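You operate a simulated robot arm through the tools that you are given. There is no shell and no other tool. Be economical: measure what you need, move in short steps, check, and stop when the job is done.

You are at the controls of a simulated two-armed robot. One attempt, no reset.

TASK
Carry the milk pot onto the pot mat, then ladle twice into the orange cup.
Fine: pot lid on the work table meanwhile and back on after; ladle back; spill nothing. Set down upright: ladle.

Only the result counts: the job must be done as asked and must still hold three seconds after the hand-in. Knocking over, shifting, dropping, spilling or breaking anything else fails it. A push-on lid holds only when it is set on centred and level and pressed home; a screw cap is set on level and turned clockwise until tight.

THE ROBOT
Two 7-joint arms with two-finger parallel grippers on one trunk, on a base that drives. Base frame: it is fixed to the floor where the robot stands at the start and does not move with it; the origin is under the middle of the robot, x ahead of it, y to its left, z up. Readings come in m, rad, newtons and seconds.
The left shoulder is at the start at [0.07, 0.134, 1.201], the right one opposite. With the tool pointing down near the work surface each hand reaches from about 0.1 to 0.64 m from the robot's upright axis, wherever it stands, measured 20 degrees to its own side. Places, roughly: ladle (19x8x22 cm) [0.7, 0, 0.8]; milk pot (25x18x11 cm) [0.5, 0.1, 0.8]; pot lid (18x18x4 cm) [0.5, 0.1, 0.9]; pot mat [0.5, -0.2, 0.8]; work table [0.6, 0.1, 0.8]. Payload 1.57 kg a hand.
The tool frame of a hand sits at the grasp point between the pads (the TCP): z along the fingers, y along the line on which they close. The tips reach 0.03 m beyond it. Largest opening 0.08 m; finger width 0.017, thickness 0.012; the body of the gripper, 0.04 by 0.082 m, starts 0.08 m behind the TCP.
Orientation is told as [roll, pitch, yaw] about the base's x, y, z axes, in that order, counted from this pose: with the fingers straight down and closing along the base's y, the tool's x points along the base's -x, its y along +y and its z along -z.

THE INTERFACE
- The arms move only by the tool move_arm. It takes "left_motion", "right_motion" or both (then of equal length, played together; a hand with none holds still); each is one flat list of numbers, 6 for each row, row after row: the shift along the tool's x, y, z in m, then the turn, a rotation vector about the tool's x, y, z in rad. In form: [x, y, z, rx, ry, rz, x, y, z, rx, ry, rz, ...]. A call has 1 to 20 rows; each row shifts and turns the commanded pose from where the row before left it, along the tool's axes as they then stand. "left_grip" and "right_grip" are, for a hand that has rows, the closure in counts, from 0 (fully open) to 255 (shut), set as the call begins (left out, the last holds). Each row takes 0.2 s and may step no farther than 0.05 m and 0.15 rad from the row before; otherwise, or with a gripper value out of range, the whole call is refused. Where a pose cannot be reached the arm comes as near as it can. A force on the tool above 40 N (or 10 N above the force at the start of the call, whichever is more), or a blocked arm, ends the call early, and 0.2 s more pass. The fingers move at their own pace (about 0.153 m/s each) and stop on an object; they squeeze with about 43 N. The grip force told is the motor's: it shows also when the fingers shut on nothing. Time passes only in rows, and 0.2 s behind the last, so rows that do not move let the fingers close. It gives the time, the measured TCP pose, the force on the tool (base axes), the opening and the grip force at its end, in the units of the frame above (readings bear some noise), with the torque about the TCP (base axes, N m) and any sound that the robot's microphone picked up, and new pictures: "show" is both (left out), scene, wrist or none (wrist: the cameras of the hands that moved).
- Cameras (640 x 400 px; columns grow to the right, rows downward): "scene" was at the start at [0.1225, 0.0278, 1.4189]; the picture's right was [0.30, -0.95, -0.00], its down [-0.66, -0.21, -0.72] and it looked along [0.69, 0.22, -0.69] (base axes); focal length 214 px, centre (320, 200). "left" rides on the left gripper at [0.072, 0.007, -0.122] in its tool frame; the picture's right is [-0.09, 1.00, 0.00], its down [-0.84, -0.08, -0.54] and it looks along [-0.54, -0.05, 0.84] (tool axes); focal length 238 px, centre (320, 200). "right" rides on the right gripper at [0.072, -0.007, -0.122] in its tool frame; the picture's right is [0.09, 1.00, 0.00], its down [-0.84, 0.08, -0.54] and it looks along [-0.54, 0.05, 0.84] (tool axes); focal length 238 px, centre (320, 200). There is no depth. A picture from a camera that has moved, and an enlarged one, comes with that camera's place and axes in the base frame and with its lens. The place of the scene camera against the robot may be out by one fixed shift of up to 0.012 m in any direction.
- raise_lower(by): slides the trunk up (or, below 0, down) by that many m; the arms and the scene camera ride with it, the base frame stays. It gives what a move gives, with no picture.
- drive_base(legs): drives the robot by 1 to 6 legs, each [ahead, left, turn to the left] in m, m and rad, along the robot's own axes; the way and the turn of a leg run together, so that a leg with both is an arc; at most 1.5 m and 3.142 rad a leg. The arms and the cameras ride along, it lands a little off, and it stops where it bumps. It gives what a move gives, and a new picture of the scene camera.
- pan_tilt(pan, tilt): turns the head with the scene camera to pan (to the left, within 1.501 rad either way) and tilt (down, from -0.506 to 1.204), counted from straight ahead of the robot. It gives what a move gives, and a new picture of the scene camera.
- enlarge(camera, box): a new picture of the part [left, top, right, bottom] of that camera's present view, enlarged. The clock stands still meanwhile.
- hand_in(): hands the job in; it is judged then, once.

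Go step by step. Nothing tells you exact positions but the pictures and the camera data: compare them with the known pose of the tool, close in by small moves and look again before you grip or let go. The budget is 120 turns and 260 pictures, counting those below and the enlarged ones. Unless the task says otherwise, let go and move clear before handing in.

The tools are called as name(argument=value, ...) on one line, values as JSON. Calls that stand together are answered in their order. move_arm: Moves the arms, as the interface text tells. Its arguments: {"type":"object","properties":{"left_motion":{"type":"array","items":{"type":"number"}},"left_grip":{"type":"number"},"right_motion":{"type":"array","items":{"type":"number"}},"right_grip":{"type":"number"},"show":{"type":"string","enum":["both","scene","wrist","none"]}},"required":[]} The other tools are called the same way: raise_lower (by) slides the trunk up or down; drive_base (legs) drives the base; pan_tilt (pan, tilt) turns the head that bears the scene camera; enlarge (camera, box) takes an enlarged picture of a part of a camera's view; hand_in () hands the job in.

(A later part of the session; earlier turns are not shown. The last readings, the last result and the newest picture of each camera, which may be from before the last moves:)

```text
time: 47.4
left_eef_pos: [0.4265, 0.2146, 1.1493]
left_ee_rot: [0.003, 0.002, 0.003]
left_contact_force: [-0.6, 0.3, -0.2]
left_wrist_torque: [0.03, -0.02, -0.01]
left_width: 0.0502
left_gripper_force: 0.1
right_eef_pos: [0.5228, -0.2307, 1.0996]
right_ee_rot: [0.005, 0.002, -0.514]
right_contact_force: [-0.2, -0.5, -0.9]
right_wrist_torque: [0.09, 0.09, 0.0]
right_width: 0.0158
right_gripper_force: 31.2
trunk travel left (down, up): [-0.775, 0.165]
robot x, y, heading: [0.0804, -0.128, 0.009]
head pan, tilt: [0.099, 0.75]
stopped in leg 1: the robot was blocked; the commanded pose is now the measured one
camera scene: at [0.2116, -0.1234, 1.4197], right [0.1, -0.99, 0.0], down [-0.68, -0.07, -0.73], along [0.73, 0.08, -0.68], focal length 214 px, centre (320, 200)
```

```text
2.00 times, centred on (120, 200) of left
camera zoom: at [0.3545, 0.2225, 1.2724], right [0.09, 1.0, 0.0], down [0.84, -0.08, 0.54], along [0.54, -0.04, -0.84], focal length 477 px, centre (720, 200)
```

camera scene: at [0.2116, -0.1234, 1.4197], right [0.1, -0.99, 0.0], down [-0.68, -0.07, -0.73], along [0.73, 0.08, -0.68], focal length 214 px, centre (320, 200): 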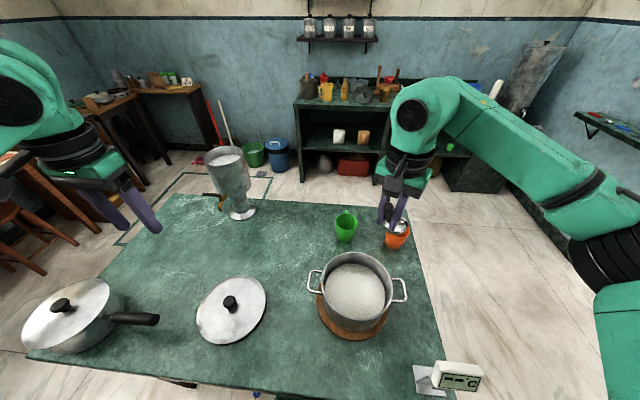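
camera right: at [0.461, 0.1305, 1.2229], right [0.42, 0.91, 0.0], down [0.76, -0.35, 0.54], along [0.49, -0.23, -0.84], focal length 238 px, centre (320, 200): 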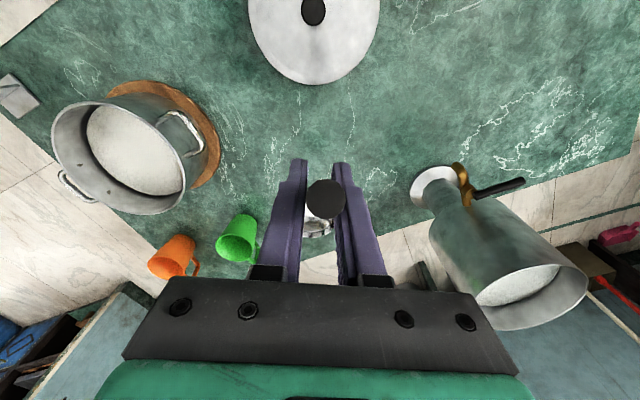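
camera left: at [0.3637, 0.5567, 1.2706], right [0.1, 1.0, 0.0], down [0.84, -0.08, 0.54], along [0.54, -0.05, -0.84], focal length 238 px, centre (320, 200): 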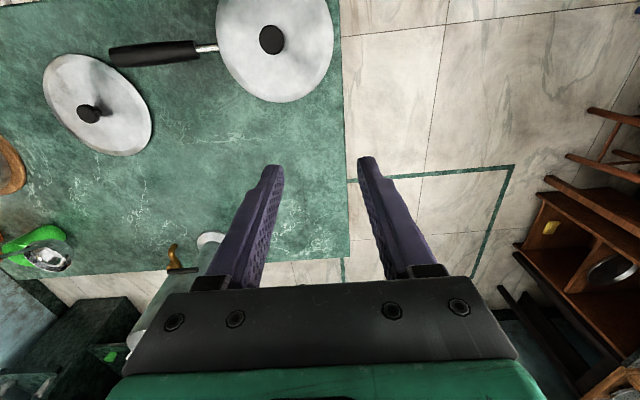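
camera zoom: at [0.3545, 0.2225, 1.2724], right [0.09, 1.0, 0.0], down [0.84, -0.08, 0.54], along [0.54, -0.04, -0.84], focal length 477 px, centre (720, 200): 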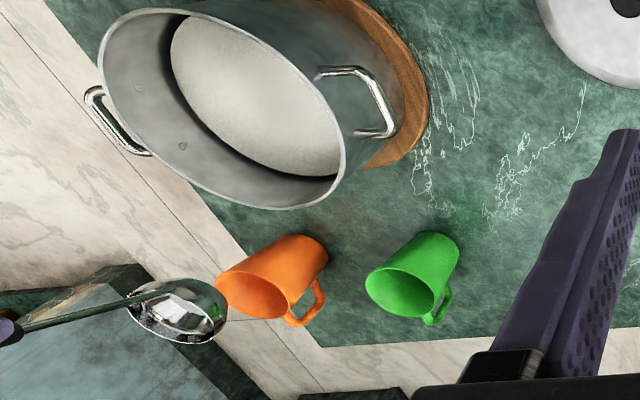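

The drive ended 2 cm early (blocked), but nothing appears disturbed. Milk sits low in the pot (about z 0.845, floor about 0.814), and the orange cup is centred near (0.682, -0.327) with its rim at 0.88. I'll move the ladle bowl above the pot.

move_arm(right_motion=[0.0315, 0.003, 0, 0, 0, 0, 0.0315, 0.003, 0, 0, 0, 0, 0.0315, 0.003, 0, 0, 0, 0, 0.0315, 0.003, 0, 0, 0, 0, 0.0315, 0.003, 0, 0, 0, 0])

enlarge(camera="left", box=[0, 60, 240, 260])

enlarge(camera="scene", box=[280, 200, 480, 400])

```text
time: 48.6
left_eef_pos: [0.4248, 0.2198, 1.1478]
left_ee_rot: [-0.001, 0.0, 0.006]
left_contact_force: [0.3, -0.5, 0.1]
left_wrist_torque: [-0.02, -0.04, 0.03]
left_width: 0.0503
left_gripper_force: 0.1
right_eef_pos: [0.3901, -0.1357, 1.1004]
right_ee_rot: [0.0, 0.0, -0.513]
right_contact_force: [-0.1, -0.6, -0.5]
right_wrist_torque: [0.06, 0.13, 0.0]
right_width: 0.0156
right_gripper_force: 31.2
trunk travel left (down, up): [-0.775, 0.165]
robot x, y, heading: [0.0822, -0.1306, 0.006]
head pan, tilt: [0.099, 0.75]
camera scene: at [0.2101, -0.118, 1.4198], right [0.1, -0.99, 0.0], down [-0.68, -0.07, -0.73], along [0.73, 0.08, -0.68], focal length 214 px, centre (320, 200)
camera right: at [0.3247, -0.106, 1.2228], right [0.41, 0.91, 0.0], down [0.77, -0.34, 0.54], along [0.5, -0.22, -0.84], focal length 238 px, centre (320, 200)
```

scene: 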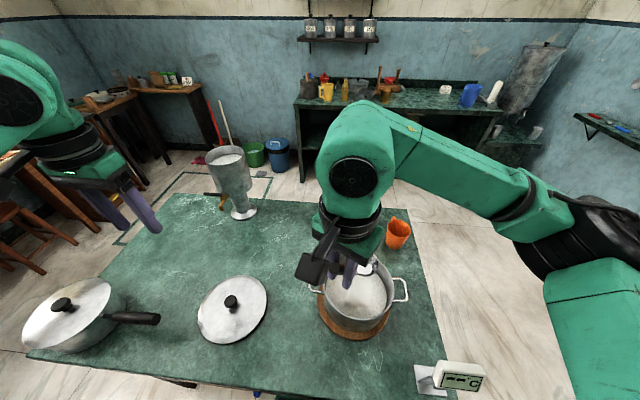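
right: 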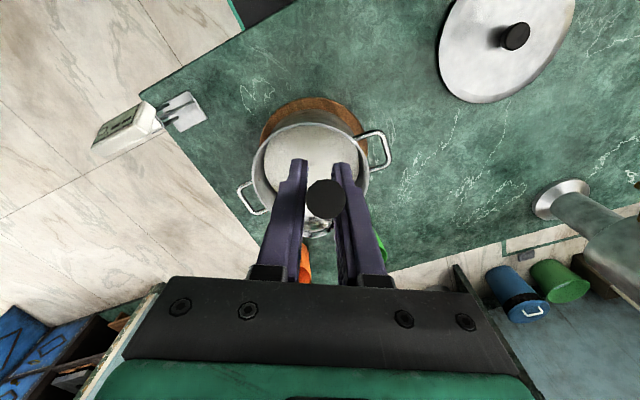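

```text
2.00 times, centred on (120, 160) of left
camera zoom: at [0.3532, 0.2274, 1.2711], right [0.09, 1.0, 0.0], down [0.84, -0.07, 0.54], along [0.54, -0.05, -0.84], focal length 477 px, centre (720, 280)
```

zoom: 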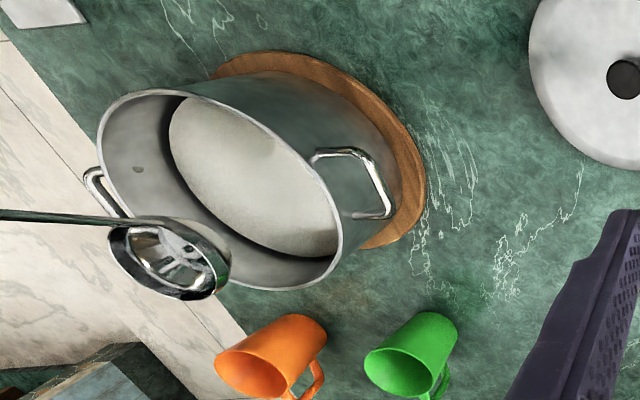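

```text
2.00 times, centred on (380, 300) of scene
camera zoom: at [0.2101, -0.118, 1.4198], right [0.1, -0.99, 0.0], down [-0.68, -0.07, -0.73], along [0.73, 0.08, -0.68], focal length 429 px, centre (200, 0)
```

zoom: 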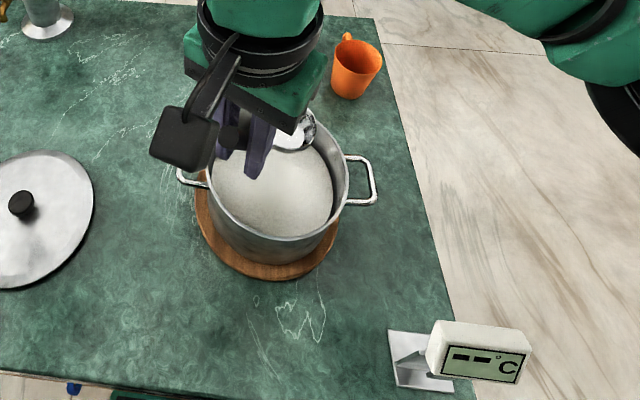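

The bowl is above the pot. Descend upright into the pot in steps, down to just over the floor.

move_arm(right_motion=[-0.003, -0.0015, 0.03, 0, 0, 0, -0.003, -0.0015, 0.03, 0, 0, 0, 0, 0, 0.025, 0, 0, 0, 0, 0, 0.02, 0, 0, 0])

enlarge(camera="left", box=[0, 60, 200, 220])

```text
time: 49.6
left_eef_pos: [0.4256, 0.218, 1.1481]
left_ee_rot: [0.0, 0.003, 0.003]
left_contact_force: [-0.3, -0.2, 0.1]
left_wrist_torque: [-0.01, -0.02, -0.02]
left_width: 0.0504
left_gripper_force: 0.1
right_eef_pos: [0.3964, -0.1412, 0.9946]
right_ee_rot: [0.003, -0.002, -0.511]
right_contact_force: [-0.7, 0.0, -1.2]
right_wrist_torque: [0.02, 0.15, -0.03]
right_width: 0.0155
right_gripper_force: 31.1
trunk travel left (down, up): [-0.775, 0.165]
robot x, y, heading: [0.0828, -0.1258, 0.003]
head pan, tilt: [0.099, 0.75]
camera scene: at [0.2112, -0.1191, 1.4197], right [0.1, -0.99, 0.0], down [-0.68, -0.07, -0.73], along [0.73, 0.08, -0.68], focal length 214 px, centre (320, 200)
camera right: at [0.3303, -0.1115, 1.1167], right [0.41, 0.91, 0.0], down [0.77, -0.34, 0.54], along [0.5, -0.22, -0.84], focal length 238 px, centre (320, 200)
```

scene: 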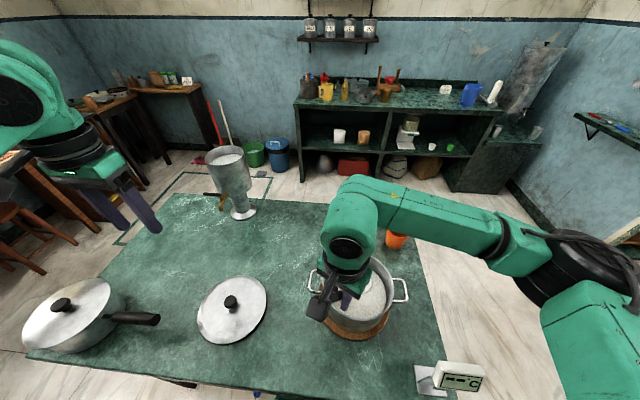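
right: 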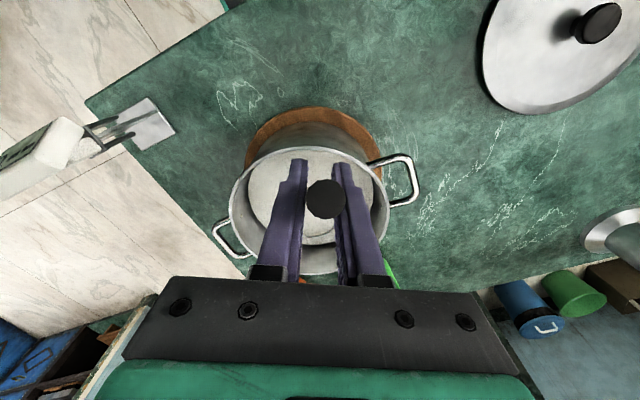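

```text
2.50 times, centred on (100, 140) of left
camera zoom: at [0.3541, 0.2264, 1.2712], right [0.09, 1.0, 0.0], down [0.84, -0.07, 0.54], along [0.54, -0.05, -0.84], focal length 596 px, centre (870, 350)
```

zoom: 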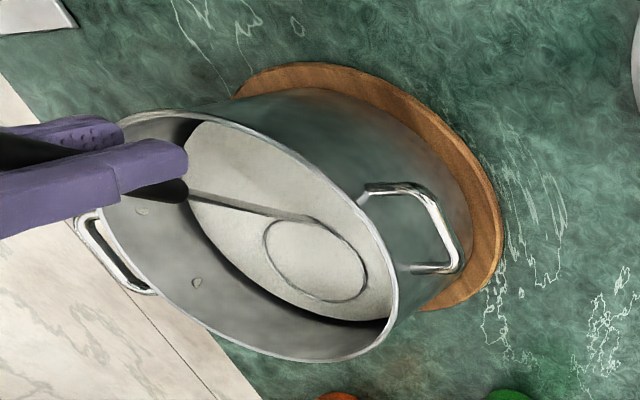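

The bowl rim is just at the milk surface. A centimetre deeper to fill it, a pause, then a slow lift.

move_arm(right_motion=[0, 0, 0.006, 0, 0, 0, 0, 0, 0.006, 0, 0, 0, 0, 0, 0, 0, 0, 0, 0, 0, 0, 0, 0, 0], show="none")

enlarge(camera="left", box=[0, 60, 200, 220])

move_arm(right_motion=[0, 0, -0.006, 0, 0, 0, 0, 0, -0.008, 0, 0, 0, 0, 0, -0.01, 0, 0, 0, 0, 0, -0.012, 0, 0, 0, 0, 0, -0.015, 0, 0, 0, 0, 0, -0.015, 0, 0, 0, 0, 0, -0.015, 0, 0, 0, 0, 0, -0.015, 0, 0, 0, 0, 0, -0.015, 0, 0, 0, 0, 0, -0.01, 0, 0, 0, 0, 0, -0.005, 0, 0, 0])

enlarge(camera="left", box=[0, 60, 200, 220])

```text
time: 50.6
left_eef_pos: [0.4273, 0.2187, 1.1473]
left_ee_rot: [0.0, 0.005, 0.003]
left_contact_force: [0.2, -0.1, 0.2]
left_wrist_torque: [0.0, 0.01, 0.0]
left_width: 0.0504
left_gripper_force: 0.1
right_eef_pos: [0.3952, -0.1413, 0.9834]
right_ee_rot: [0.0, 0.0, -0.513]
right_contact_force: [0.4, -0.1, -2.2]
right_wrist_torque: [0.03, 0.17, -0.02]
right_width: 0.0156
right_gripper_force: 31.2
trunk travel left (down, up): [-0.775, 0.165]
robot x, y, heading: [0.0811, -0.1328, 0.009]
head pan, tilt: [0.099, 0.75]
```

```text
2.50 times, centred on (100, 140) of left
camera zoom: at [0.3539, 0.2266, 1.2712], right [0.09, 1.0, 0.0], down [0.84, -0.07, 0.54], along [0.54, -0.05, -0.84], focal length 596 px, centre (870, 350)
```

zoom: 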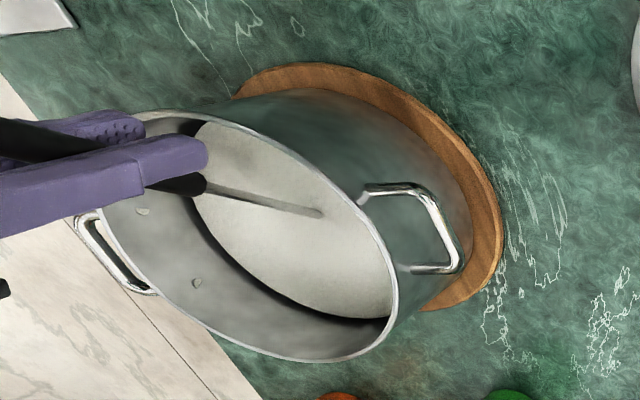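

```text
time: 53.0
left_eef_pos: [0.4258, 0.2194, 1.1492]
left_ee_rot: [-0.001, 0.003, 0.006]
left_contact_force: [0.1, -0.1, 0.8]
left_wrist_torque: [-0.01, -0.02, 0.01]
left_width: 0.0501
left_gripper_force: 0.0
right_eef_pos: [0.3961, -0.1431, 1.1101]
right_ee_rot: [0.002, 0.001, -0.513]
right_contact_force: [-0.2, 1.3, -2.0]
right_wrist_torque: [0.09, 0.13, -0.01]
right_width: 0.0157
right_gripper_force: 31.4
trunk travel left (down, up): [-0.775, 0.165]
robot x, y, heading: [0.0814, -0.1284, 0.005]
head pan, tilt: [0.099, 0.75]
camera scene: at [0.2109, -0.119, 1.4197], right [0.1, -0.99, 0.0], down [-0.68, -0.07, -0.73], along [0.73, 0.08, -0.68], focal length 214 px, centre (320, 200)
camera right: at [0.3305, -0.1129, 1.2311], right [0.41, 0.91, 0.0], down [0.77, -0.34, 0.54], along [0.5, -0.22, -0.84], focal length 238 px, centre (320, 200)
```

scene: 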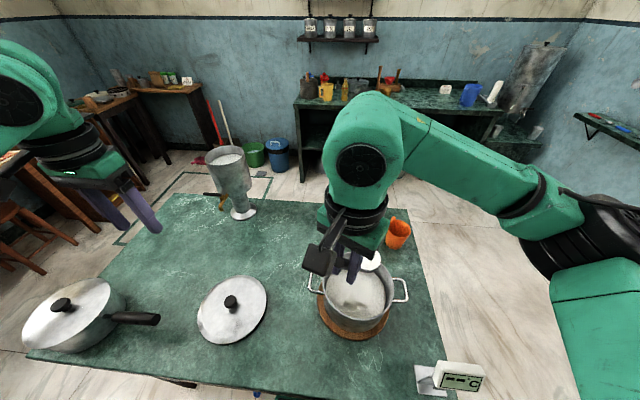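
right: 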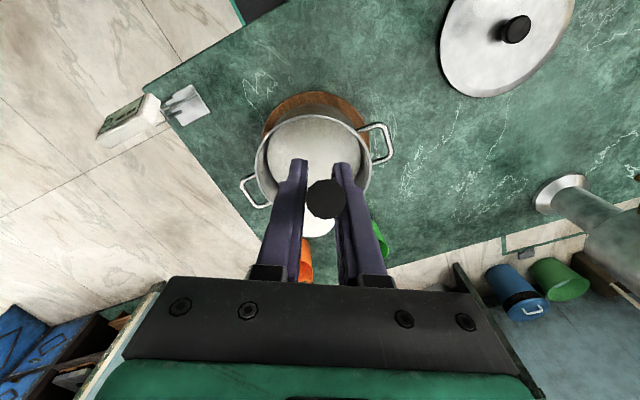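

```text
2.50 times, centred on (100, 140) of left
camera zoom: at [0.3539, 0.2265, 1.2712], right [0.09, 1.0, 0.0], down [0.84, -0.07, 0.54], along [0.54, -0.05, -0.84], focal length 596 px, centre (870, 350)
```

zoom: 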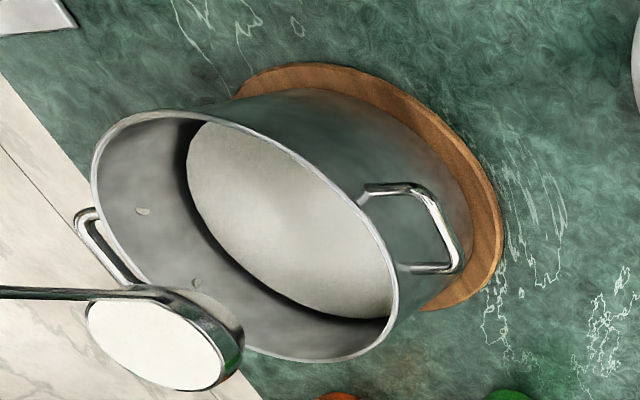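

The bowl is brim-full. I'll tip it about 5° over the pot to shed the brim, so the carry won't drip.

move_arm(right_motion=[0, -0.004, 0, -0.03, 0, 0, 0, -0.004, 0, -0.03, 0, 0, 0, -0.003, 0, -0.025, 0, 0, 0, 0, 0, 0, 0, 0, 0, 0, 0, 0, 0, 0, 0, 0.003, 0, 0.025, 0, 0, 0, 0.004, 0, 0.03, 0, 0, 0, 0.004, 0, 0.03, 0, 0, 0, 0, 0, 0, 0, 0], show="none")

enlarge(camera="left", box=[0, 60, 200, 220])

```text
time: 55.0
left_eef_pos: [0.4264, 0.2178, 1.1486]
left_ee_rot: [0.0, 0.003, 0.004]
left_contact_force: [0.1, 0.3, 0.2]
left_wrist_torque: [-0.02, 0.0, 0.01]
left_width: 0.0503
left_gripper_force: 0.0
right_eef_pos: [0.3958, -0.1446, 1.1103]
right_ee_rot: [0.0, -0.001, -0.513]
right_contact_force: [0.2, 0.7, -1.5]
right_wrist_torque: [0.07, 0.15, -0.01]
right_width: 0.0159
right_gripper_force: 31.5
trunk travel left (down, up): [-0.775, 0.165]
robot x, y, heading: [0.084, -0.1325, 0.004]
head pan, tilt: [0.099, 0.75]
```

```text
2.50 times, centred on (100, 140) of left
camera zoom: at [0.3538, 0.2264, 1.2713], right [0.09, 1.0, 0.0], down [0.84, -0.07, 0.54], along [0.54, -0.05, -0.84], focal length 596 px, centre (870, 350)
```

zoom: 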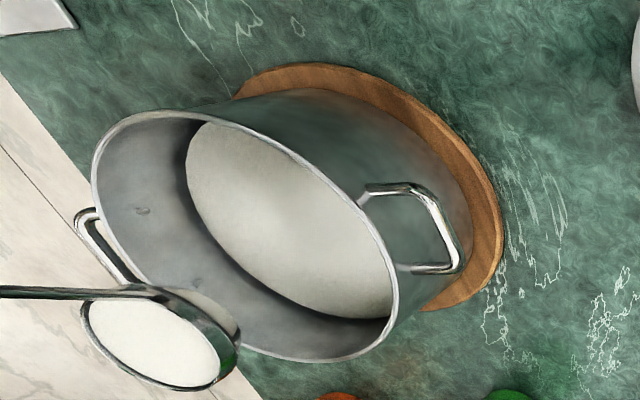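

Level dropped a little below the lip. Now carry it smoothly to above the orange cup with a gentle speed ramp.

move_arm(right_motion=[-0.00218, 0.00018, 0, 0, 0, 0, -0.00436, 0.00035, 0, 0, 0, 0, -0.00654, 0.00053, 0, 0, 0, 0, -0.00872, 0.0007, 0, 0, 0, 0, -0.0109, 0.00088, 0, 0, 0, 0, -0.01308, 0.00106, 0, 0, 0, 0, -0.01526, 0.00123, 0, 0, 0, 0, -0.01744, 0.0014, 0, 0, 0, 0, -0.01744, 0.0014, 0, 0, 0, 0, -0.01744, 0.0014, 0, 0, 0, 0, -0.01744, 0.0014, 0, 0, 0, 0, -0.01744, 0.0014, 0, 0, 0, 0, -0.01744, 0.0014, 0, 0, 0, 0, -0.01526, 0.00123, 0, 0, 0, 0, -0.01308, 0.00106, 0, 0, 0, 0, -0.0109, 0.00088, 0, 0, 0, 0, -0.00872, 0.0007, 0, 0, 0, 0, -0.00654, 0.00053, 0, 0, 0, 0, -0.00436, 0.00035, 0, 0, 0, 0, -0.00218, 0.00018, 0, 0, 0, 0])

enlarge(camera="left", box=[0, 140, 200, 300])

enlarge(camera="scene", box=[320, 150, 460, 270])

```text
time: 59.2
left_eef_pos: [0.4262, 0.2177, 1.148]
left_ee_rot: [0.0, 0.004, 0.004]
left_contact_force: [-0.2, -0.1, 0.6]
left_wrist_torque: [-0.01, -0.02, 0.01]
left_width: 0.0502
left_gripper_force: 0.0
right_eef_pos: [0.602, -0.2384, 1.111]
right_ee_rot: [0.0, 0.0, -0.512]
right_contact_force: [0.3, 0.4, -1.8]
right_wrist_torque: [0.07, 0.14, -0.01]
right_width: 0.016
right_gripper_force: 30.5
trunk travel left (down, up): [-0.775, 0.165]
robot x, y, heading: [0.0851, -0.1314, 0.008]
head pan, tilt: [0.099, 0.75]
camera scene: at [0.2111, -0.119, 1.4197], right [0.1, -0.99, 0.0], down [-0.68, -0.07, -0.73], along [0.73, 0.08, -0.68], focal length 214 px, centre (320, 200)
camera right: at [0.5361, -0.2085, 1.2326], right [0.41, 0.91, 0.0], down [0.77, -0.34, 0.54], along [0.5, -0.22, -0.84], focal length 238 px, centre (320, 200)
```

scene: 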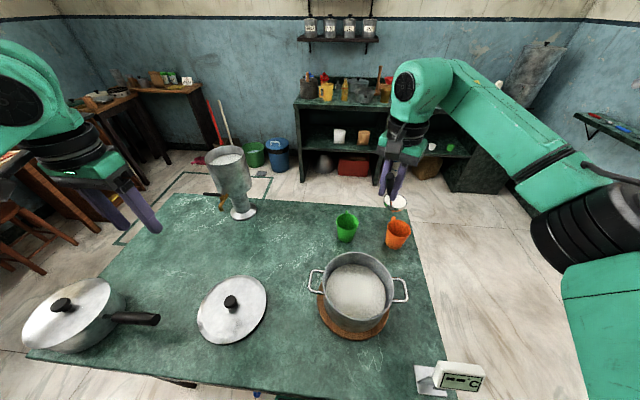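
right: 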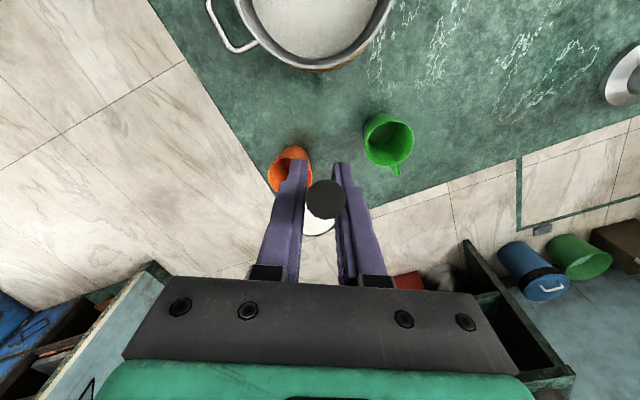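

```text
2.50 times, centred on (100, 220) of left
camera zoom: at [0.3541, 0.2265, 1.2712], right [0.09, 1.0, 0.0], down [0.84, -0.07, 0.54], along [0.54, -0.05, -0.84], focal length 596 px, centre (870, 150)
```

zoom: 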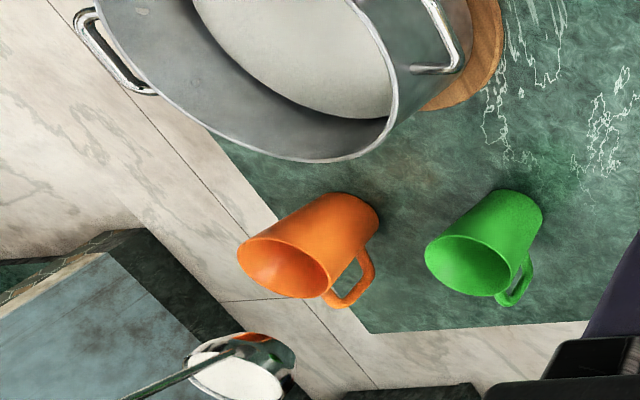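

```text
3.33 times, centred on (390, 210) of scene
camera zoom: at [0.2111, -0.119, 1.4197], right [0.1, -0.99, 0.0], down [-0.68, -0.07, -0.73], along [0.73, 0.08, -0.68], focal length 715 px, centre (87, 167)
```

zoom: 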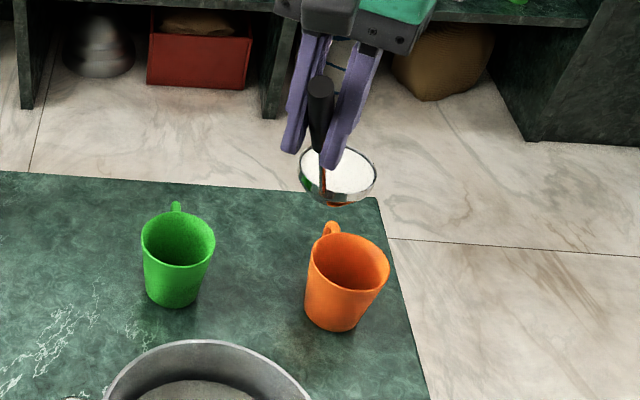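

Cup centre confirmed near (0.681, -0.324). I'll lower so the pouring lip is about 4 cm above the cup rim and look.

move_arm(right_motion=[0, 0.001, 0.004, 0, 0, 0, 0, 0.002, 0.008, 0, 0, 0, 0.0006, 0.002, 0.011, 0, 0, 0, 0.0006, 0.002, 0.011, 0, 0, 0, 0, 0.002, 0.011, 0, 0, 0, 0, 0.0015, 0.008, 0, 0, 0, 0, 0.0008, 0.004, 0, 0, 0, 0, 0, 0, 0, 0, 0])

enlarge(camera="left", box=[0, 140, 200, 300])

enlarge(camera="scene", box=[340, 170, 440, 260])

```text
time: 61.0
left_eef_pos: [0.4276, 0.218, 1.1485]
left_ee_rot: [-0.001, 0.003, 0.003]
left_contact_force: [-0.3, 1.2, 0.2]
left_wrist_torque: [-0.01, 0.01, -0.01]
left_width: 0.0503
left_gripper_force: 0.1
right_eef_pos: [0.6075, -0.2283, 1.0532]
right_ee_rot: [-0.001, 0.002, -0.513]
right_contact_force: [0.2, 0.3, -1.9]
right_wrist_torque: [0.07, 0.13, 0.03]
right_width: 0.016
right_gripper_force: 31.5
trunk travel left (down, up): [-0.775, 0.165]
robot x, y, heading: [0.0819, -0.133, 0.007]
head pan, tilt: [0.099, 0.75]
camera scene: at [0.2111, -0.119, 1.4197], right [0.1, -0.99, 0.0], down [-0.68, -0.07, -0.73], along [0.73, 0.08, -0.68], focal length 214 px, centre (320, 200)
camera right: at [0.541, -0.1982, 1.1749], right [0.41, 0.91, 0.0], down [0.77, -0.34, 0.54], along [0.5, -0.22, -0.84], focal length 238 px, centre (320, 200)
```

scene: 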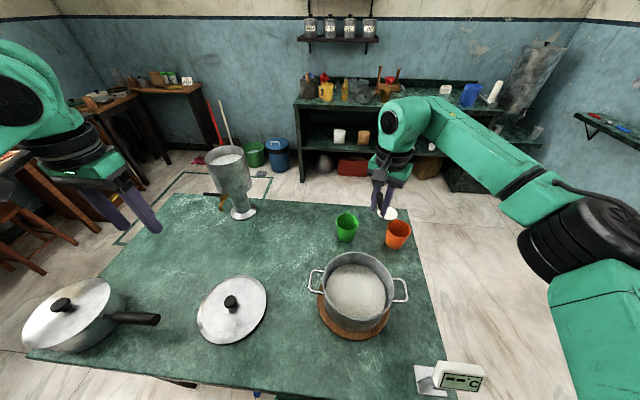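
right: 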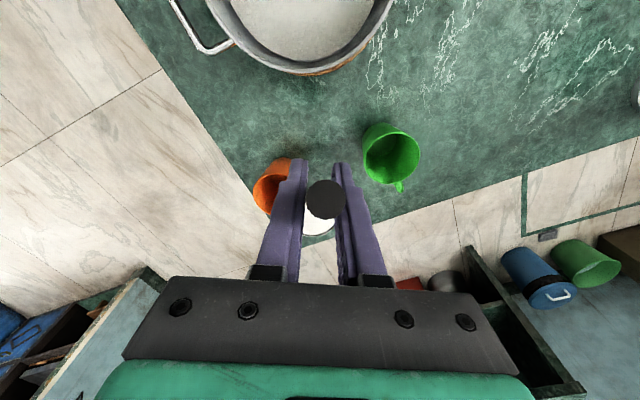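

```text
2.50 times, centred on (100, 220) of left
camera zoom: at [0.354, 0.2265, 1.2712], right [0.09, 1.0, 0.0], down [0.84, -0.07, 0.54], along [0.54, -0.05, -0.84], focal length 596 px, centre (870, 150)
```

zoom: 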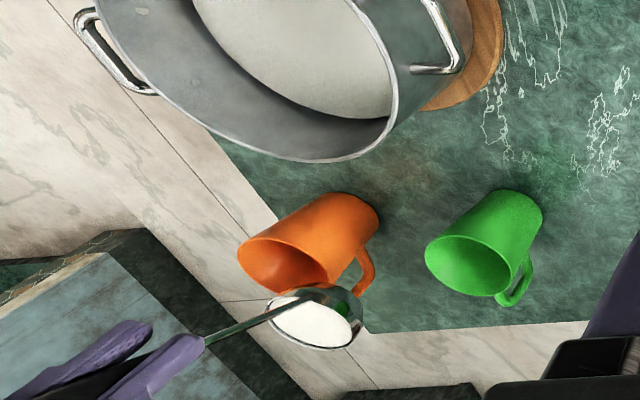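

```text
4.44 times, centred on (390, 215) of scene
camera zoom: at [0.2111, -0.119, 1.4197], right [0.1, -0.99, 0.0], down [-0.68, -0.07, -0.73], along [0.73, 0.08, -0.68], focal length 953 px, centre (9, 133)
```

zoom: 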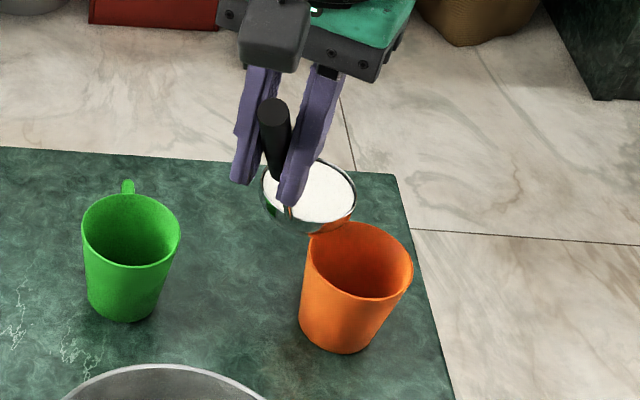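

Position looks right: the lip is over the near half of the cup opening. Start tilting about the lip, slowly.

move_arm(right_motion=[0, -0.0065, -0.0017, -0.05, 0, 0, 0, -0.0065, -0.0017, -0.05, 0, 0, 0, -0.0065, -0.0017, -0.05, 0, 0, 0, -0.0065, -0.0017, -0.05, 0, 0, 0, -0.0065, -0.0017, -0.05, 0, 0, 0, -0.0065, -0.0017, -0.05, 0, 0, 0, -0.0065, -0.0017, -0.05, 0, 0], show="none")

enlarge(camera="left", box=[0, 140, 200, 300])

enlarge(camera="scene", box=[340, 170, 440, 260])

```text
time: 62.6
left_eef_pos: [0.4263, 0.2185, 1.1493]
left_ee_rot: [0.002, 0.002, 0.005]
left_contact_force: [0.0, 0.4, 0.2]
left_wrist_torque: [0.02, 0.0, -0.02]
left_width: 0.0503
left_gripper_force: 0.0
right_eef_pos: [0.5841, -0.2697, 1.0577]
right_ee_rot: [0.352, 0.0, -0.509]
right_contact_force: [0.0, 0.7, -2.0]
right_wrist_torque: [0.02, 0.13, 0.02]
right_width: 0.0156
right_gripper_force: 31.6
trunk travel left (down, up): [-0.775, 0.165]
robot x, y, heading: [0.0858, -0.1362, 0.007]
head pan, tilt: [0.099, 0.75]
```

```text
2.50 times, centred on (100, 220) of left
camera zoom: at [0.3534, 0.2257, 1.2716], right [0.09, 1.0, 0.0], down [0.84, -0.07, 0.54], along [0.54, -0.05, -0.84], focal length 596 px, centre (870, 150)
```

zoom: 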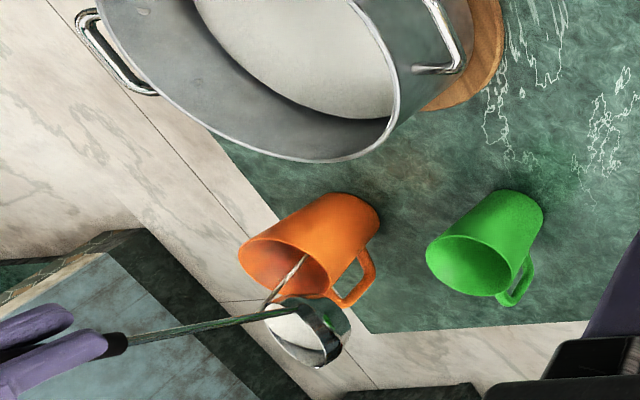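

```text
4.44 times, centred on (390, 215) of scene
camera zoom: at [0.2104, -0.12, 1.4198], right [0.1, -0.99, 0.0], down [-0.68, -0.07, -0.73], along [0.73, 0.08, -0.68], focal length 953 px, centre (9, 133)
```

zoom: 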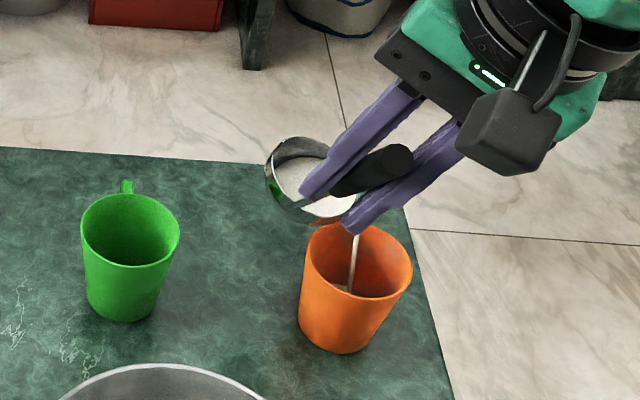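

The stream falls cleanly into the cup. Continue tilting.

move_arm(right_motion=[0, -0.0065, -0.0017, -0.05, 0, 0, 0, -0.0065, -0.0017, -0.05, 0, 0, 0, -0.0065, -0.0017, -0.05, 0, 0, 0, -0.0065, -0.0017, -0.05, 0, 0, 0, -0.0065, -0.0017, -0.05, 0, 0, 0, -0.0065, -0.0017, -0.05, 0, 0, 0, -0.0065, -0.0017, -0.05, 0, 0, 0, -0.0065, -0.0017, -0.05, 0, 0, 0, -0.0065, -0.0017, -0.05, 0, 0, 0, -0.0065, -0.0017, -0.05, 0, 0])

enlarge(camera="left", box=[0, 140, 200, 300])

enlarge(camera="scene", box=[340, 170, 440, 260])

```text
time: 64.8
left_eef_pos: [0.4255, 0.2185, 1.1496]
left_ee_rot: [0.0, 0.001, 0.005]
left_contact_force: [-0.4, 0.2, -0.2]
left_wrist_torque: [0.0, 0.06, 0.0]
left_width: 0.0503
left_gripper_force: 0.1
right_eef_pos: [0.5513, -0.3249, 1.0379]
right_ee_rot: [0.849, -0.002, -0.515]
right_contact_force: [0.1, 0.0, -1.1]
right_wrist_torque: [-0.07, 0.14, 0.0]
right_width: 0.0159
right_gripper_force: 31.8
trunk travel left (down, up): [-0.775, 0.165]
robot x, y, heading: [0.0863, -0.125, 0.004]
head pan, tilt: [0.099, 0.75]
camera scene: at [0.2105, -0.1195, 1.4198], right [0.1, -0.99, 0.0], down [-0.68, -0.07, -0.73], along [0.73, 0.08, -0.68], focal length 214 px, centre (320, 200)
camera right: at [0.4429, -0.3724, 1.1137], right [0.24, 0.62, 0.75], down [0.55, -0.72, 0.42], along [0.8, 0.31, -0.52], focal length 238 px, centre (320, 200)
```

scene: 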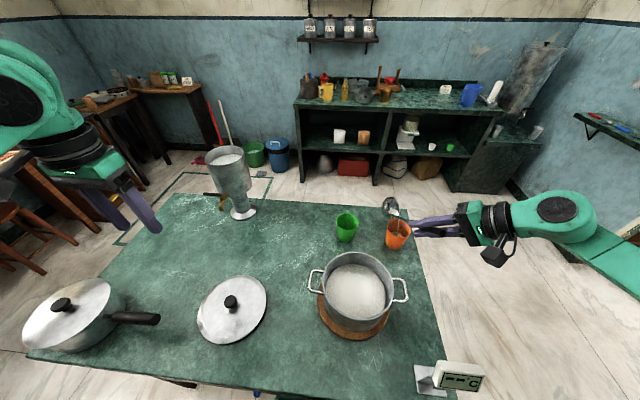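
right: 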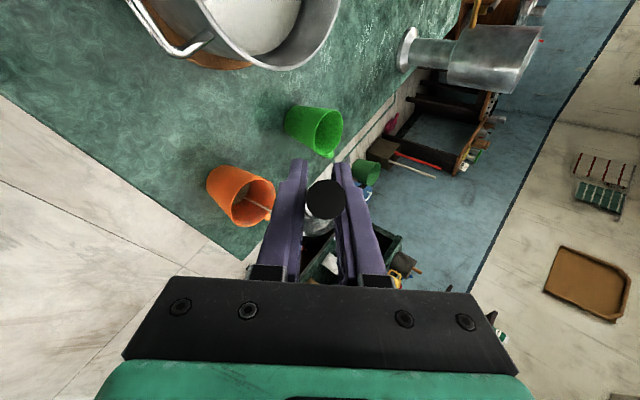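

```text
2.50 times, centred on (100, 220) of left
camera zoom: at [0.3535, 0.2261, 1.2715], right [0.09, 1.0, 0.0], down [0.84, -0.07, 0.54], along [0.54, -0.05, -0.84], focal length 596 px, centre (870, 150)
```

zoom: 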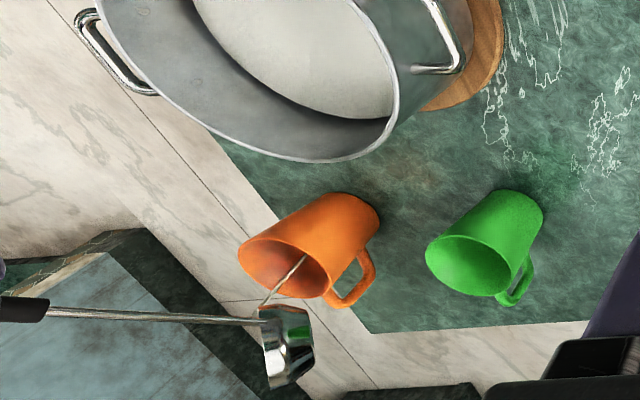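

```text
4.44 times, centred on (390, 215) of scene
camera zoom: at [0.2105, -0.1195, 1.4198], right [0.1, -0.99, 0.0], down [-0.68, -0.07, -0.73], along [0.73, 0.08, -0.68], focal length 953 px, centre (9, 133)
```

zoom: 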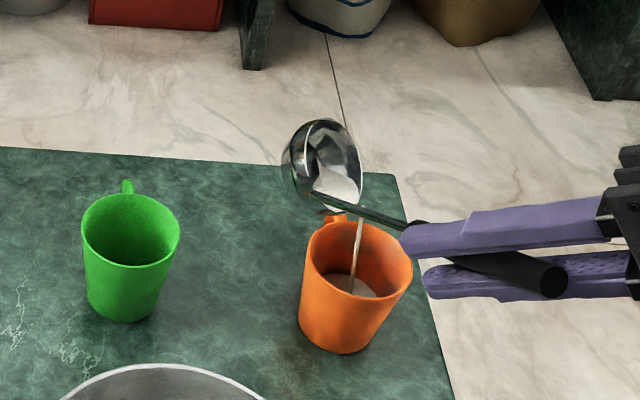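

Still pouring into the cup. Tilt on to nearly 90° to empty it.

move_arm(right_motion=[0, -0.0065, -0.0017, -0.05, 0, 0, 0, -0.0065, -0.0017, -0.05, 0, 0, 0, -0.0065, -0.0017, -0.05, 0, 0, 0, -0.0065, -0.0017, -0.05, 0, 0, 0, -0.0065, -0.0017, -0.05, 0, 0, 0, -0.0065, -0.0017, -0.05, 0, 0, 0, -0.0065, -0.0017, -0.05, 0, 0, 0, -0.0065, -0.0017, -0.05, 0, 0, 0, -0.0065, -0.0017, -0.05, 0, 0, 0, -0.0065, -0.0017, -0.05, 0, 0, 0, -0.0065, -0.0017, -0.05, 0, 0, 0, -0.0065, -0.0017, -0.05, 0, 0])

enlarge(camera="left", box=[0, 140, 200, 300])

enlarge(camera="scene", box=[340, 170, 440, 260])

```text
time: 67.4
left_eef_pos: [0.4272, 0.2193, 1.1485]
left_ee_rot: [0.0, 0.002, 0.005]
left_contact_force: [0.3, -0.1, -0.5]
left_wrist_torque: [-0.02, 0.04, -0.01]
left_width: 0.0503
left_gripper_force: 0.0
right_eef_pos: [0.5339, -0.3506, 0.9937]
right_ee_rot: [1.386, -0.01, -0.515]
right_contact_force: [0.5, 0.2, -1.6]
right_wrist_torque: [-0.08, 0.16, 0.0]
right_width: 0.0156
right_gripper_force: 31.7
right hand out of reach, approached as far as the arm can: row 4, 5, 11, 12
trunk travel left (down, up): [-0.775, 0.165]
robot x, y, heading: [0.0837, -0.1312, 0.005]
head pan, tilt: [0.099, 0.75]
camera scene: at [0.2117, -0.1178, 1.4196], right [0.1, -0.99, 0.0], down [-0.68, -0.07, -0.73], along [0.73, 0.08, -0.68], focal length 214 px, centre (320, 200)
camera right: at [0.4109, -0.4206, 1.009], right [0.0, 0.21, 0.98], down [0.47, -0.86, 0.19], along [0.88, 0.46, -0.1], focal length 238 px, centre (320, 200)
```

scene: 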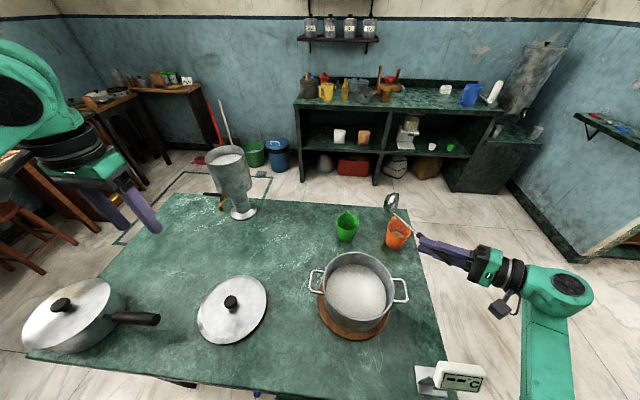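
right: 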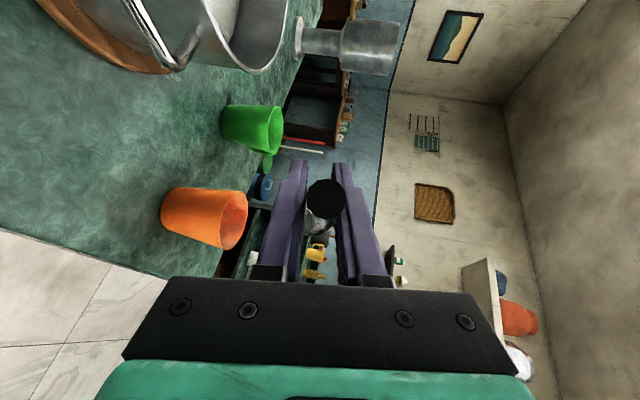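

```text
2.50 times, centred on (100, 220) of left
camera zoom: at [0.3546, 0.2276, 1.2707], right [0.09, 1.0, 0.0], down [0.84, -0.07, 0.54], along [0.54, -0.05, -0.84], focal length 596 px, centre (870, 150)
```

zoom: 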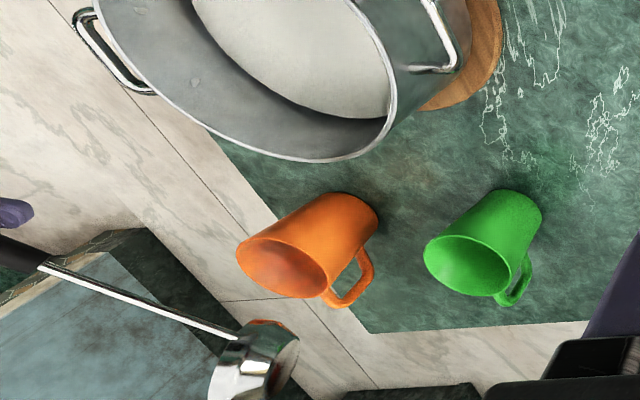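

```text
4.44 times, centred on (390, 215) of scene
camera zoom: at [0.2117, -0.1178, 1.4196], right [0.1, -0.99, 0.0], down [-0.68, -0.07, -0.73], along [0.73, 0.08, -0.68], focal length 953 px, centre (9, 133)
```

zoom: 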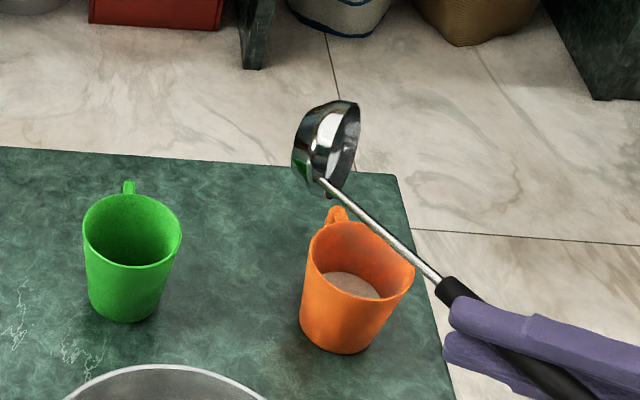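

Ladle is empty and the milk is in the cup; no spill visible. Rotate back level about the lip.

move_arm(right_motion=[0, 0.0127, 0.0043, 0.099, 0, 0, 0, 0.0127, 0.0043, 0.099, 0, 0, 0, 0.0127, 0.0043, 0.099, 0, 0, 0, 0.0127, 0.0043, 0.099, 0, 0, 0, 0.0127, 0.0043, 0.099, 0, 0, 0, 0.0127, 0.0043, 0.099, 0, 0, 0, 0.0127, 0.0043, 0.099, 0, 0, 0, 0.0127, 0.0043, 0.099, 0, 0, 0, 0.0127, 0.0043, 0.099, 0, 0, 0, 0.0127, 0.0043, 0.099, 0, 0, 0, 0.0127, 0.0043, 0.099, 0, 0, 0, 0.0127, 0.0043, 0.099, 0, 0, 0, 0.0127, 0.0043, 0.099, 0, 0, 0, 0.0127, 0.0043, 0.099, 0, 0], show="scene")

enlarge(camera="left", box=[0, 140, 200, 300])

```text
time: 70.4
left_eef_pos: [0.4277, 0.2195, 1.1476]
left_ee_rot: [-0.002, 0.004, 0.004]
left_contact_force: [-0.3, -0.6, 0.2]
left_wrist_torque: [-0.01, -0.01, 0.01]
left_width: 0.0503
left_gripper_force: 0.0
right_eef_pos: [0.6104, -0.212, 1.06]
right_ee_rot: [0.011, 0.0, -0.513]
right_contact_force: [0.1, 0.2, -1.5]
right_wrist_torque: [0.07, 0.13, 0.01]
right_width: 0.0159
right_gripper_force: 31.2
trunk travel left (down, up): [-0.775, 0.165]
robot x, y, heading: [0.0839, -0.131, 0.004]
head pan, tilt: [0.099, 0.75]
camera scene: at [0.2116, -0.1171, 1.4196], right [0.1, -0.99, 0.0], down [-0.68, -0.07, -0.73], along [0.73, 0.07, -0.68], focal length 214 px, centre (320, 200)
```

scene: 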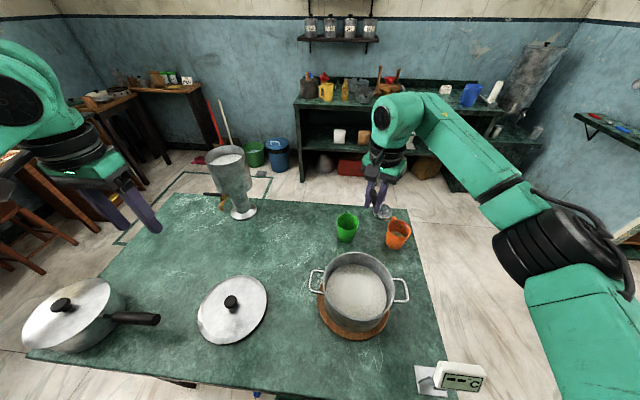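

```text
2.50 times, centred on (100, 220) of left
camera zoom: at [0.3545, 0.2282, 1.2706], right [0.09, 1.0, 0.0], down [0.84, -0.07, 0.54], along [0.54, -0.05, -0.84], focal length 596 px, centre (870, 150)
```

zoom: 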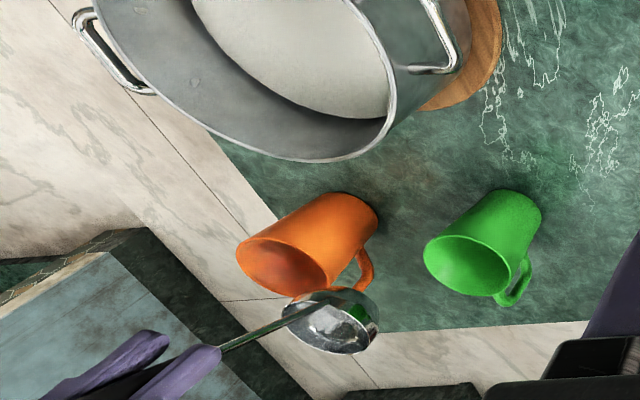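

Now back over the pot for the second ladleful.

move_arm(right_motion=[0, 0, -0.02, 0.011, 0, 0, 0, 0, -0.03, 0, 0, 0, 0.0277, -0.0054, 0, 0, 0, 0, 0.0277, -0.0054, 0, 0, 0, 0, 0.0277, -0.0054, 0, 0, 0, 0, 0.0277, -0.0054, 0, 0, 0, 0, 0.0277, -0.0054, 0, 0, 0, 0, 0.0277, -0.0054, 0, 0, 0, 0, 0.0277, -0.0054, 0, 0, 0, 0, 0.0277, -0.0054, 0, 0, 0, 0, 0, 0, 0, 0, 0, 0], show="wrist")

enlarge(camera="left", box=[0, 60, 200, 220])

```text
time: 72.8
left_eef_pos: [0.4265, 0.2179, 1.1484]
left_ee_rot: [-0.001, 0.004, 0.005]
left_contact_force: [-0.5, -0.3, -0.1]
left_wrist_torque: [-0.02, -0.04, 0.03]
left_width: 0.0503
left_gripper_force: 0.1
right_eef_pos: [0.3933, -0.1447, 1.1102]
right_ee_rot: [0.001, 0.001, -0.512]
right_contact_force: [0.6, 0.5, -1.0]
right_wrist_torque: [0.06, 0.12, 0.01]
right_width: 0.0159
right_gripper_force: 31.3
trunk travel left (down, up): [-0.775, 0.165]
robot x, y, heading: [0.0855, -0.1294, 0.003]
head pan, tilt: [0.099, 0.75]
camera right: at [0.3277, -0.1142, 1.232], right [0.41, 0.91, 0.0], down [0.77, -0.34, 0.54], along [0.49, -0.22, -0.84], focal length 238 px, centre (320, 200)
```

right: 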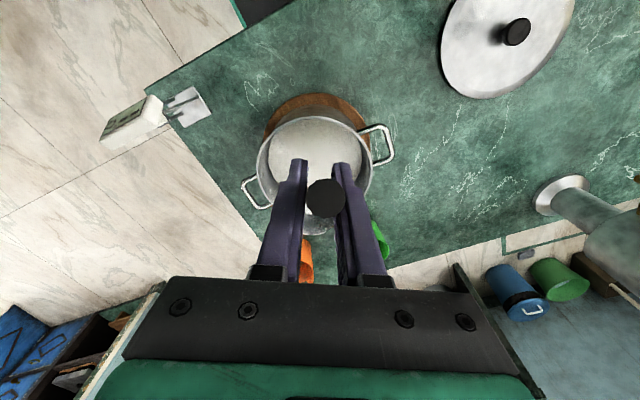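

```text
2.50 times, centred on (100, 140) of left
camera zoom: at [0.3542, 0.2264, 1.2712], right [0.09, 1.0, 0.0], down [0.84, -0.07, 0.54], along [0.54, -0.05, -0.84], focal length 596 px, centre (870, 350)
```

zoom: 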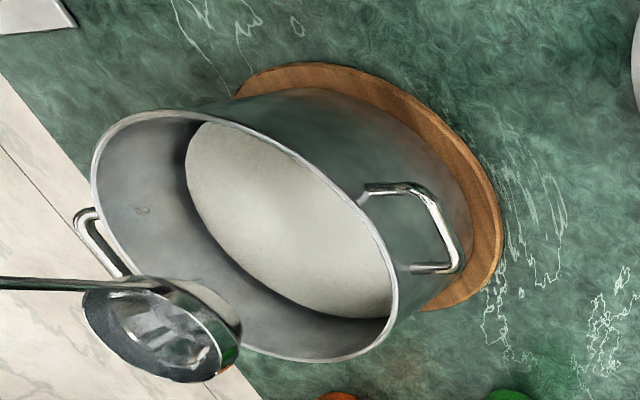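

Second dip, same depth plus 2 mm.

move_arm(right_motion=[0, 0, 0.02, 0, 0, 0, 0, 0, 0.03, 0, 0, 0, 0, 0, 0.03, 0, 0, 0, 0, 0, 0.02, 0, 0, 0, 0, 0, 0.012, 0, 0, 0, 0, 0, 0.01, 0, 0, 0, 0, 0, 0.007, 0, 0, 0, 0, 0, 0, 0, 0, 0, 0, 0, 0, 0, 0, 0], show="none")

enlarge(camera="left", box=[0, 60, 200, 220])

move_arm(right_motion=[0, 0, -0.006, 0, 0, 0, 0, 0, -0.008, 0, 0, 0, 0, 0, -0.01, 0, 0, 0, 0, 0, -0.012, 0, 0, 0, 0, 0, -0.015, 0, 0, 0, 0, 0, -0.015, 0, 0, 0, 0, 0, -0.015, 0, 0, 0, 0, 0, -0.015, 0, 0, 0, 0, 0, -0.015, 0, 0, 0, 0, 0, -0.01, 0, 0, 0, 0, 0, -0.008, 0, 0, 0], show="none")

move_arm(right_motion=[0, -0.004, 0, -0.03, 0, 0, 0, -0.004, 0, -0.03, 0, 0, 0, -0.003, 0, -0.025, 0, 0, 0, 0, 0, 0, 0, 0, 0, 0, 0, 0, 0, 0, 0, 0.003, 0, 0.025, 0, 0, 0, 0.004, 0, 0.03, 0, 0, 0, 0.004, 0, 0.03, 0, 0, 0, 0, 0, 0, 0, 0], show="none")

enlarge(camera="left", box=[0, 60, 200, 220])

```text
time: 74.8
left_eef_pos: [0.4258, 0.2186, 1.1481]
left_ee_rot: [0.0, 0.004, 0.006]
left_contact_force: [0.3, 0.1, -0.4]
left_wrist_torque: [0.0, -0.01, 0.04]
left_width: 0.0502
left_gripper_force: 0.1
right_eef_pos: [0.3959, -0.1422, 0.9817]
right_ee_rot: [0.003, 0.001, -0.513]
right_contact_force: [-0.3, -0.3, -1.8]
right_wrist_torque: [0.08, 0.16, 0.02]
right_width: 0.0158
right_gripper_force: 32.0
trunk travel left (down, up): [-0.775, 0.165]
robot x, y, heading: [0.0839, -0.13, 0.003]
head pan, tilt: [0.099, 0.75]
```

```text
2.50 times, centred on (100, 140) of left
camera zoom: at [0.3539, 0.2266, 1.2712], right [0.09, 1.0, 0.0], down [0.84, -0.07, 0.54], along [0.54, -0.05, -0.84], focal length 596 px, centre (870, 350)
```

zoom: 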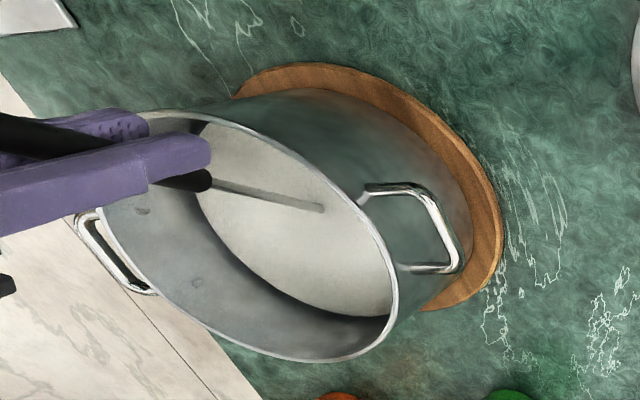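

```text
time: 77.2
left_eef_pos: [0.4259, 0.2194, 1.1493]
left_ee_rot: [-0.001, 0.004, 0.006]
left_contact_force: [-1.1, 0.4, -0.4]
left_wrist_torque: [0.0, 0.01, -0.01]
left_width: 0.0503
left_gripper_force: 0.1
right_eef_pos: [0.3946, -0.1437, 1.1118]
right_ee_rot: [0.002, 0.0, -0.512]
right_contact_force: [0.1, -0.2, -1.7]
right_wrist_torque: [0.06, 0.13, -0.03]
right_width: 0.0157
right_gripper_force: 30.9
trunk travel left (down, up): [-0.775, 0.165]
robot x, y, heading: [0.0884, -0.1292, 0.003]
head pan, tilt: [0.099, 0.75]
```

```text
time: 79.2
left_eef_pos: [0.4256, 0.218, 1.1486]
left_ee_rot: [0.001, 0.001, 0.006]
left_contact_force: [-0.7, -0.5, -0.7]
left_wrist_torque: [-0.02, -0.01, -0.02]
left_width: 0.0502
left_gripper_force: 0.0
right_eef_pos: [0.3947, -0.1428, 1.1109]
right_ee_rot: [0.002, 0.001, -0.513]
right_contact_force: [0.4, 0.1, -0.9]
right_wrist_torque: [0.1, 0.12, 0.03]
right_width: 0.0159
right_gripper_force: 31.6
trunk travel left (down, up): [-0.775, 0.165]
robot x, y, heading: [0.0855, -0.131, 0.004]
head pan, tilt: [0.099, 0.75]
```

```text
2.50 times, centred on (100, 140) of left
camera zoom: at [0.3538, 0.2264, 1.2713], right [0.09, 1.0, 0.0], down [0.84, -0.07, 0.54], along [0.54, -0.05, -0.84], focal length 596 px, centre (870, 350)
```

zoom: 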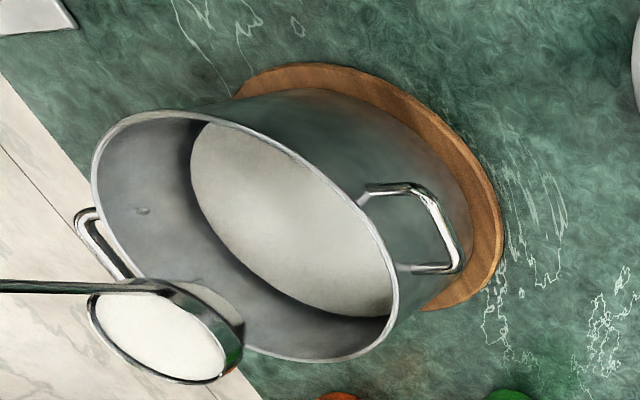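

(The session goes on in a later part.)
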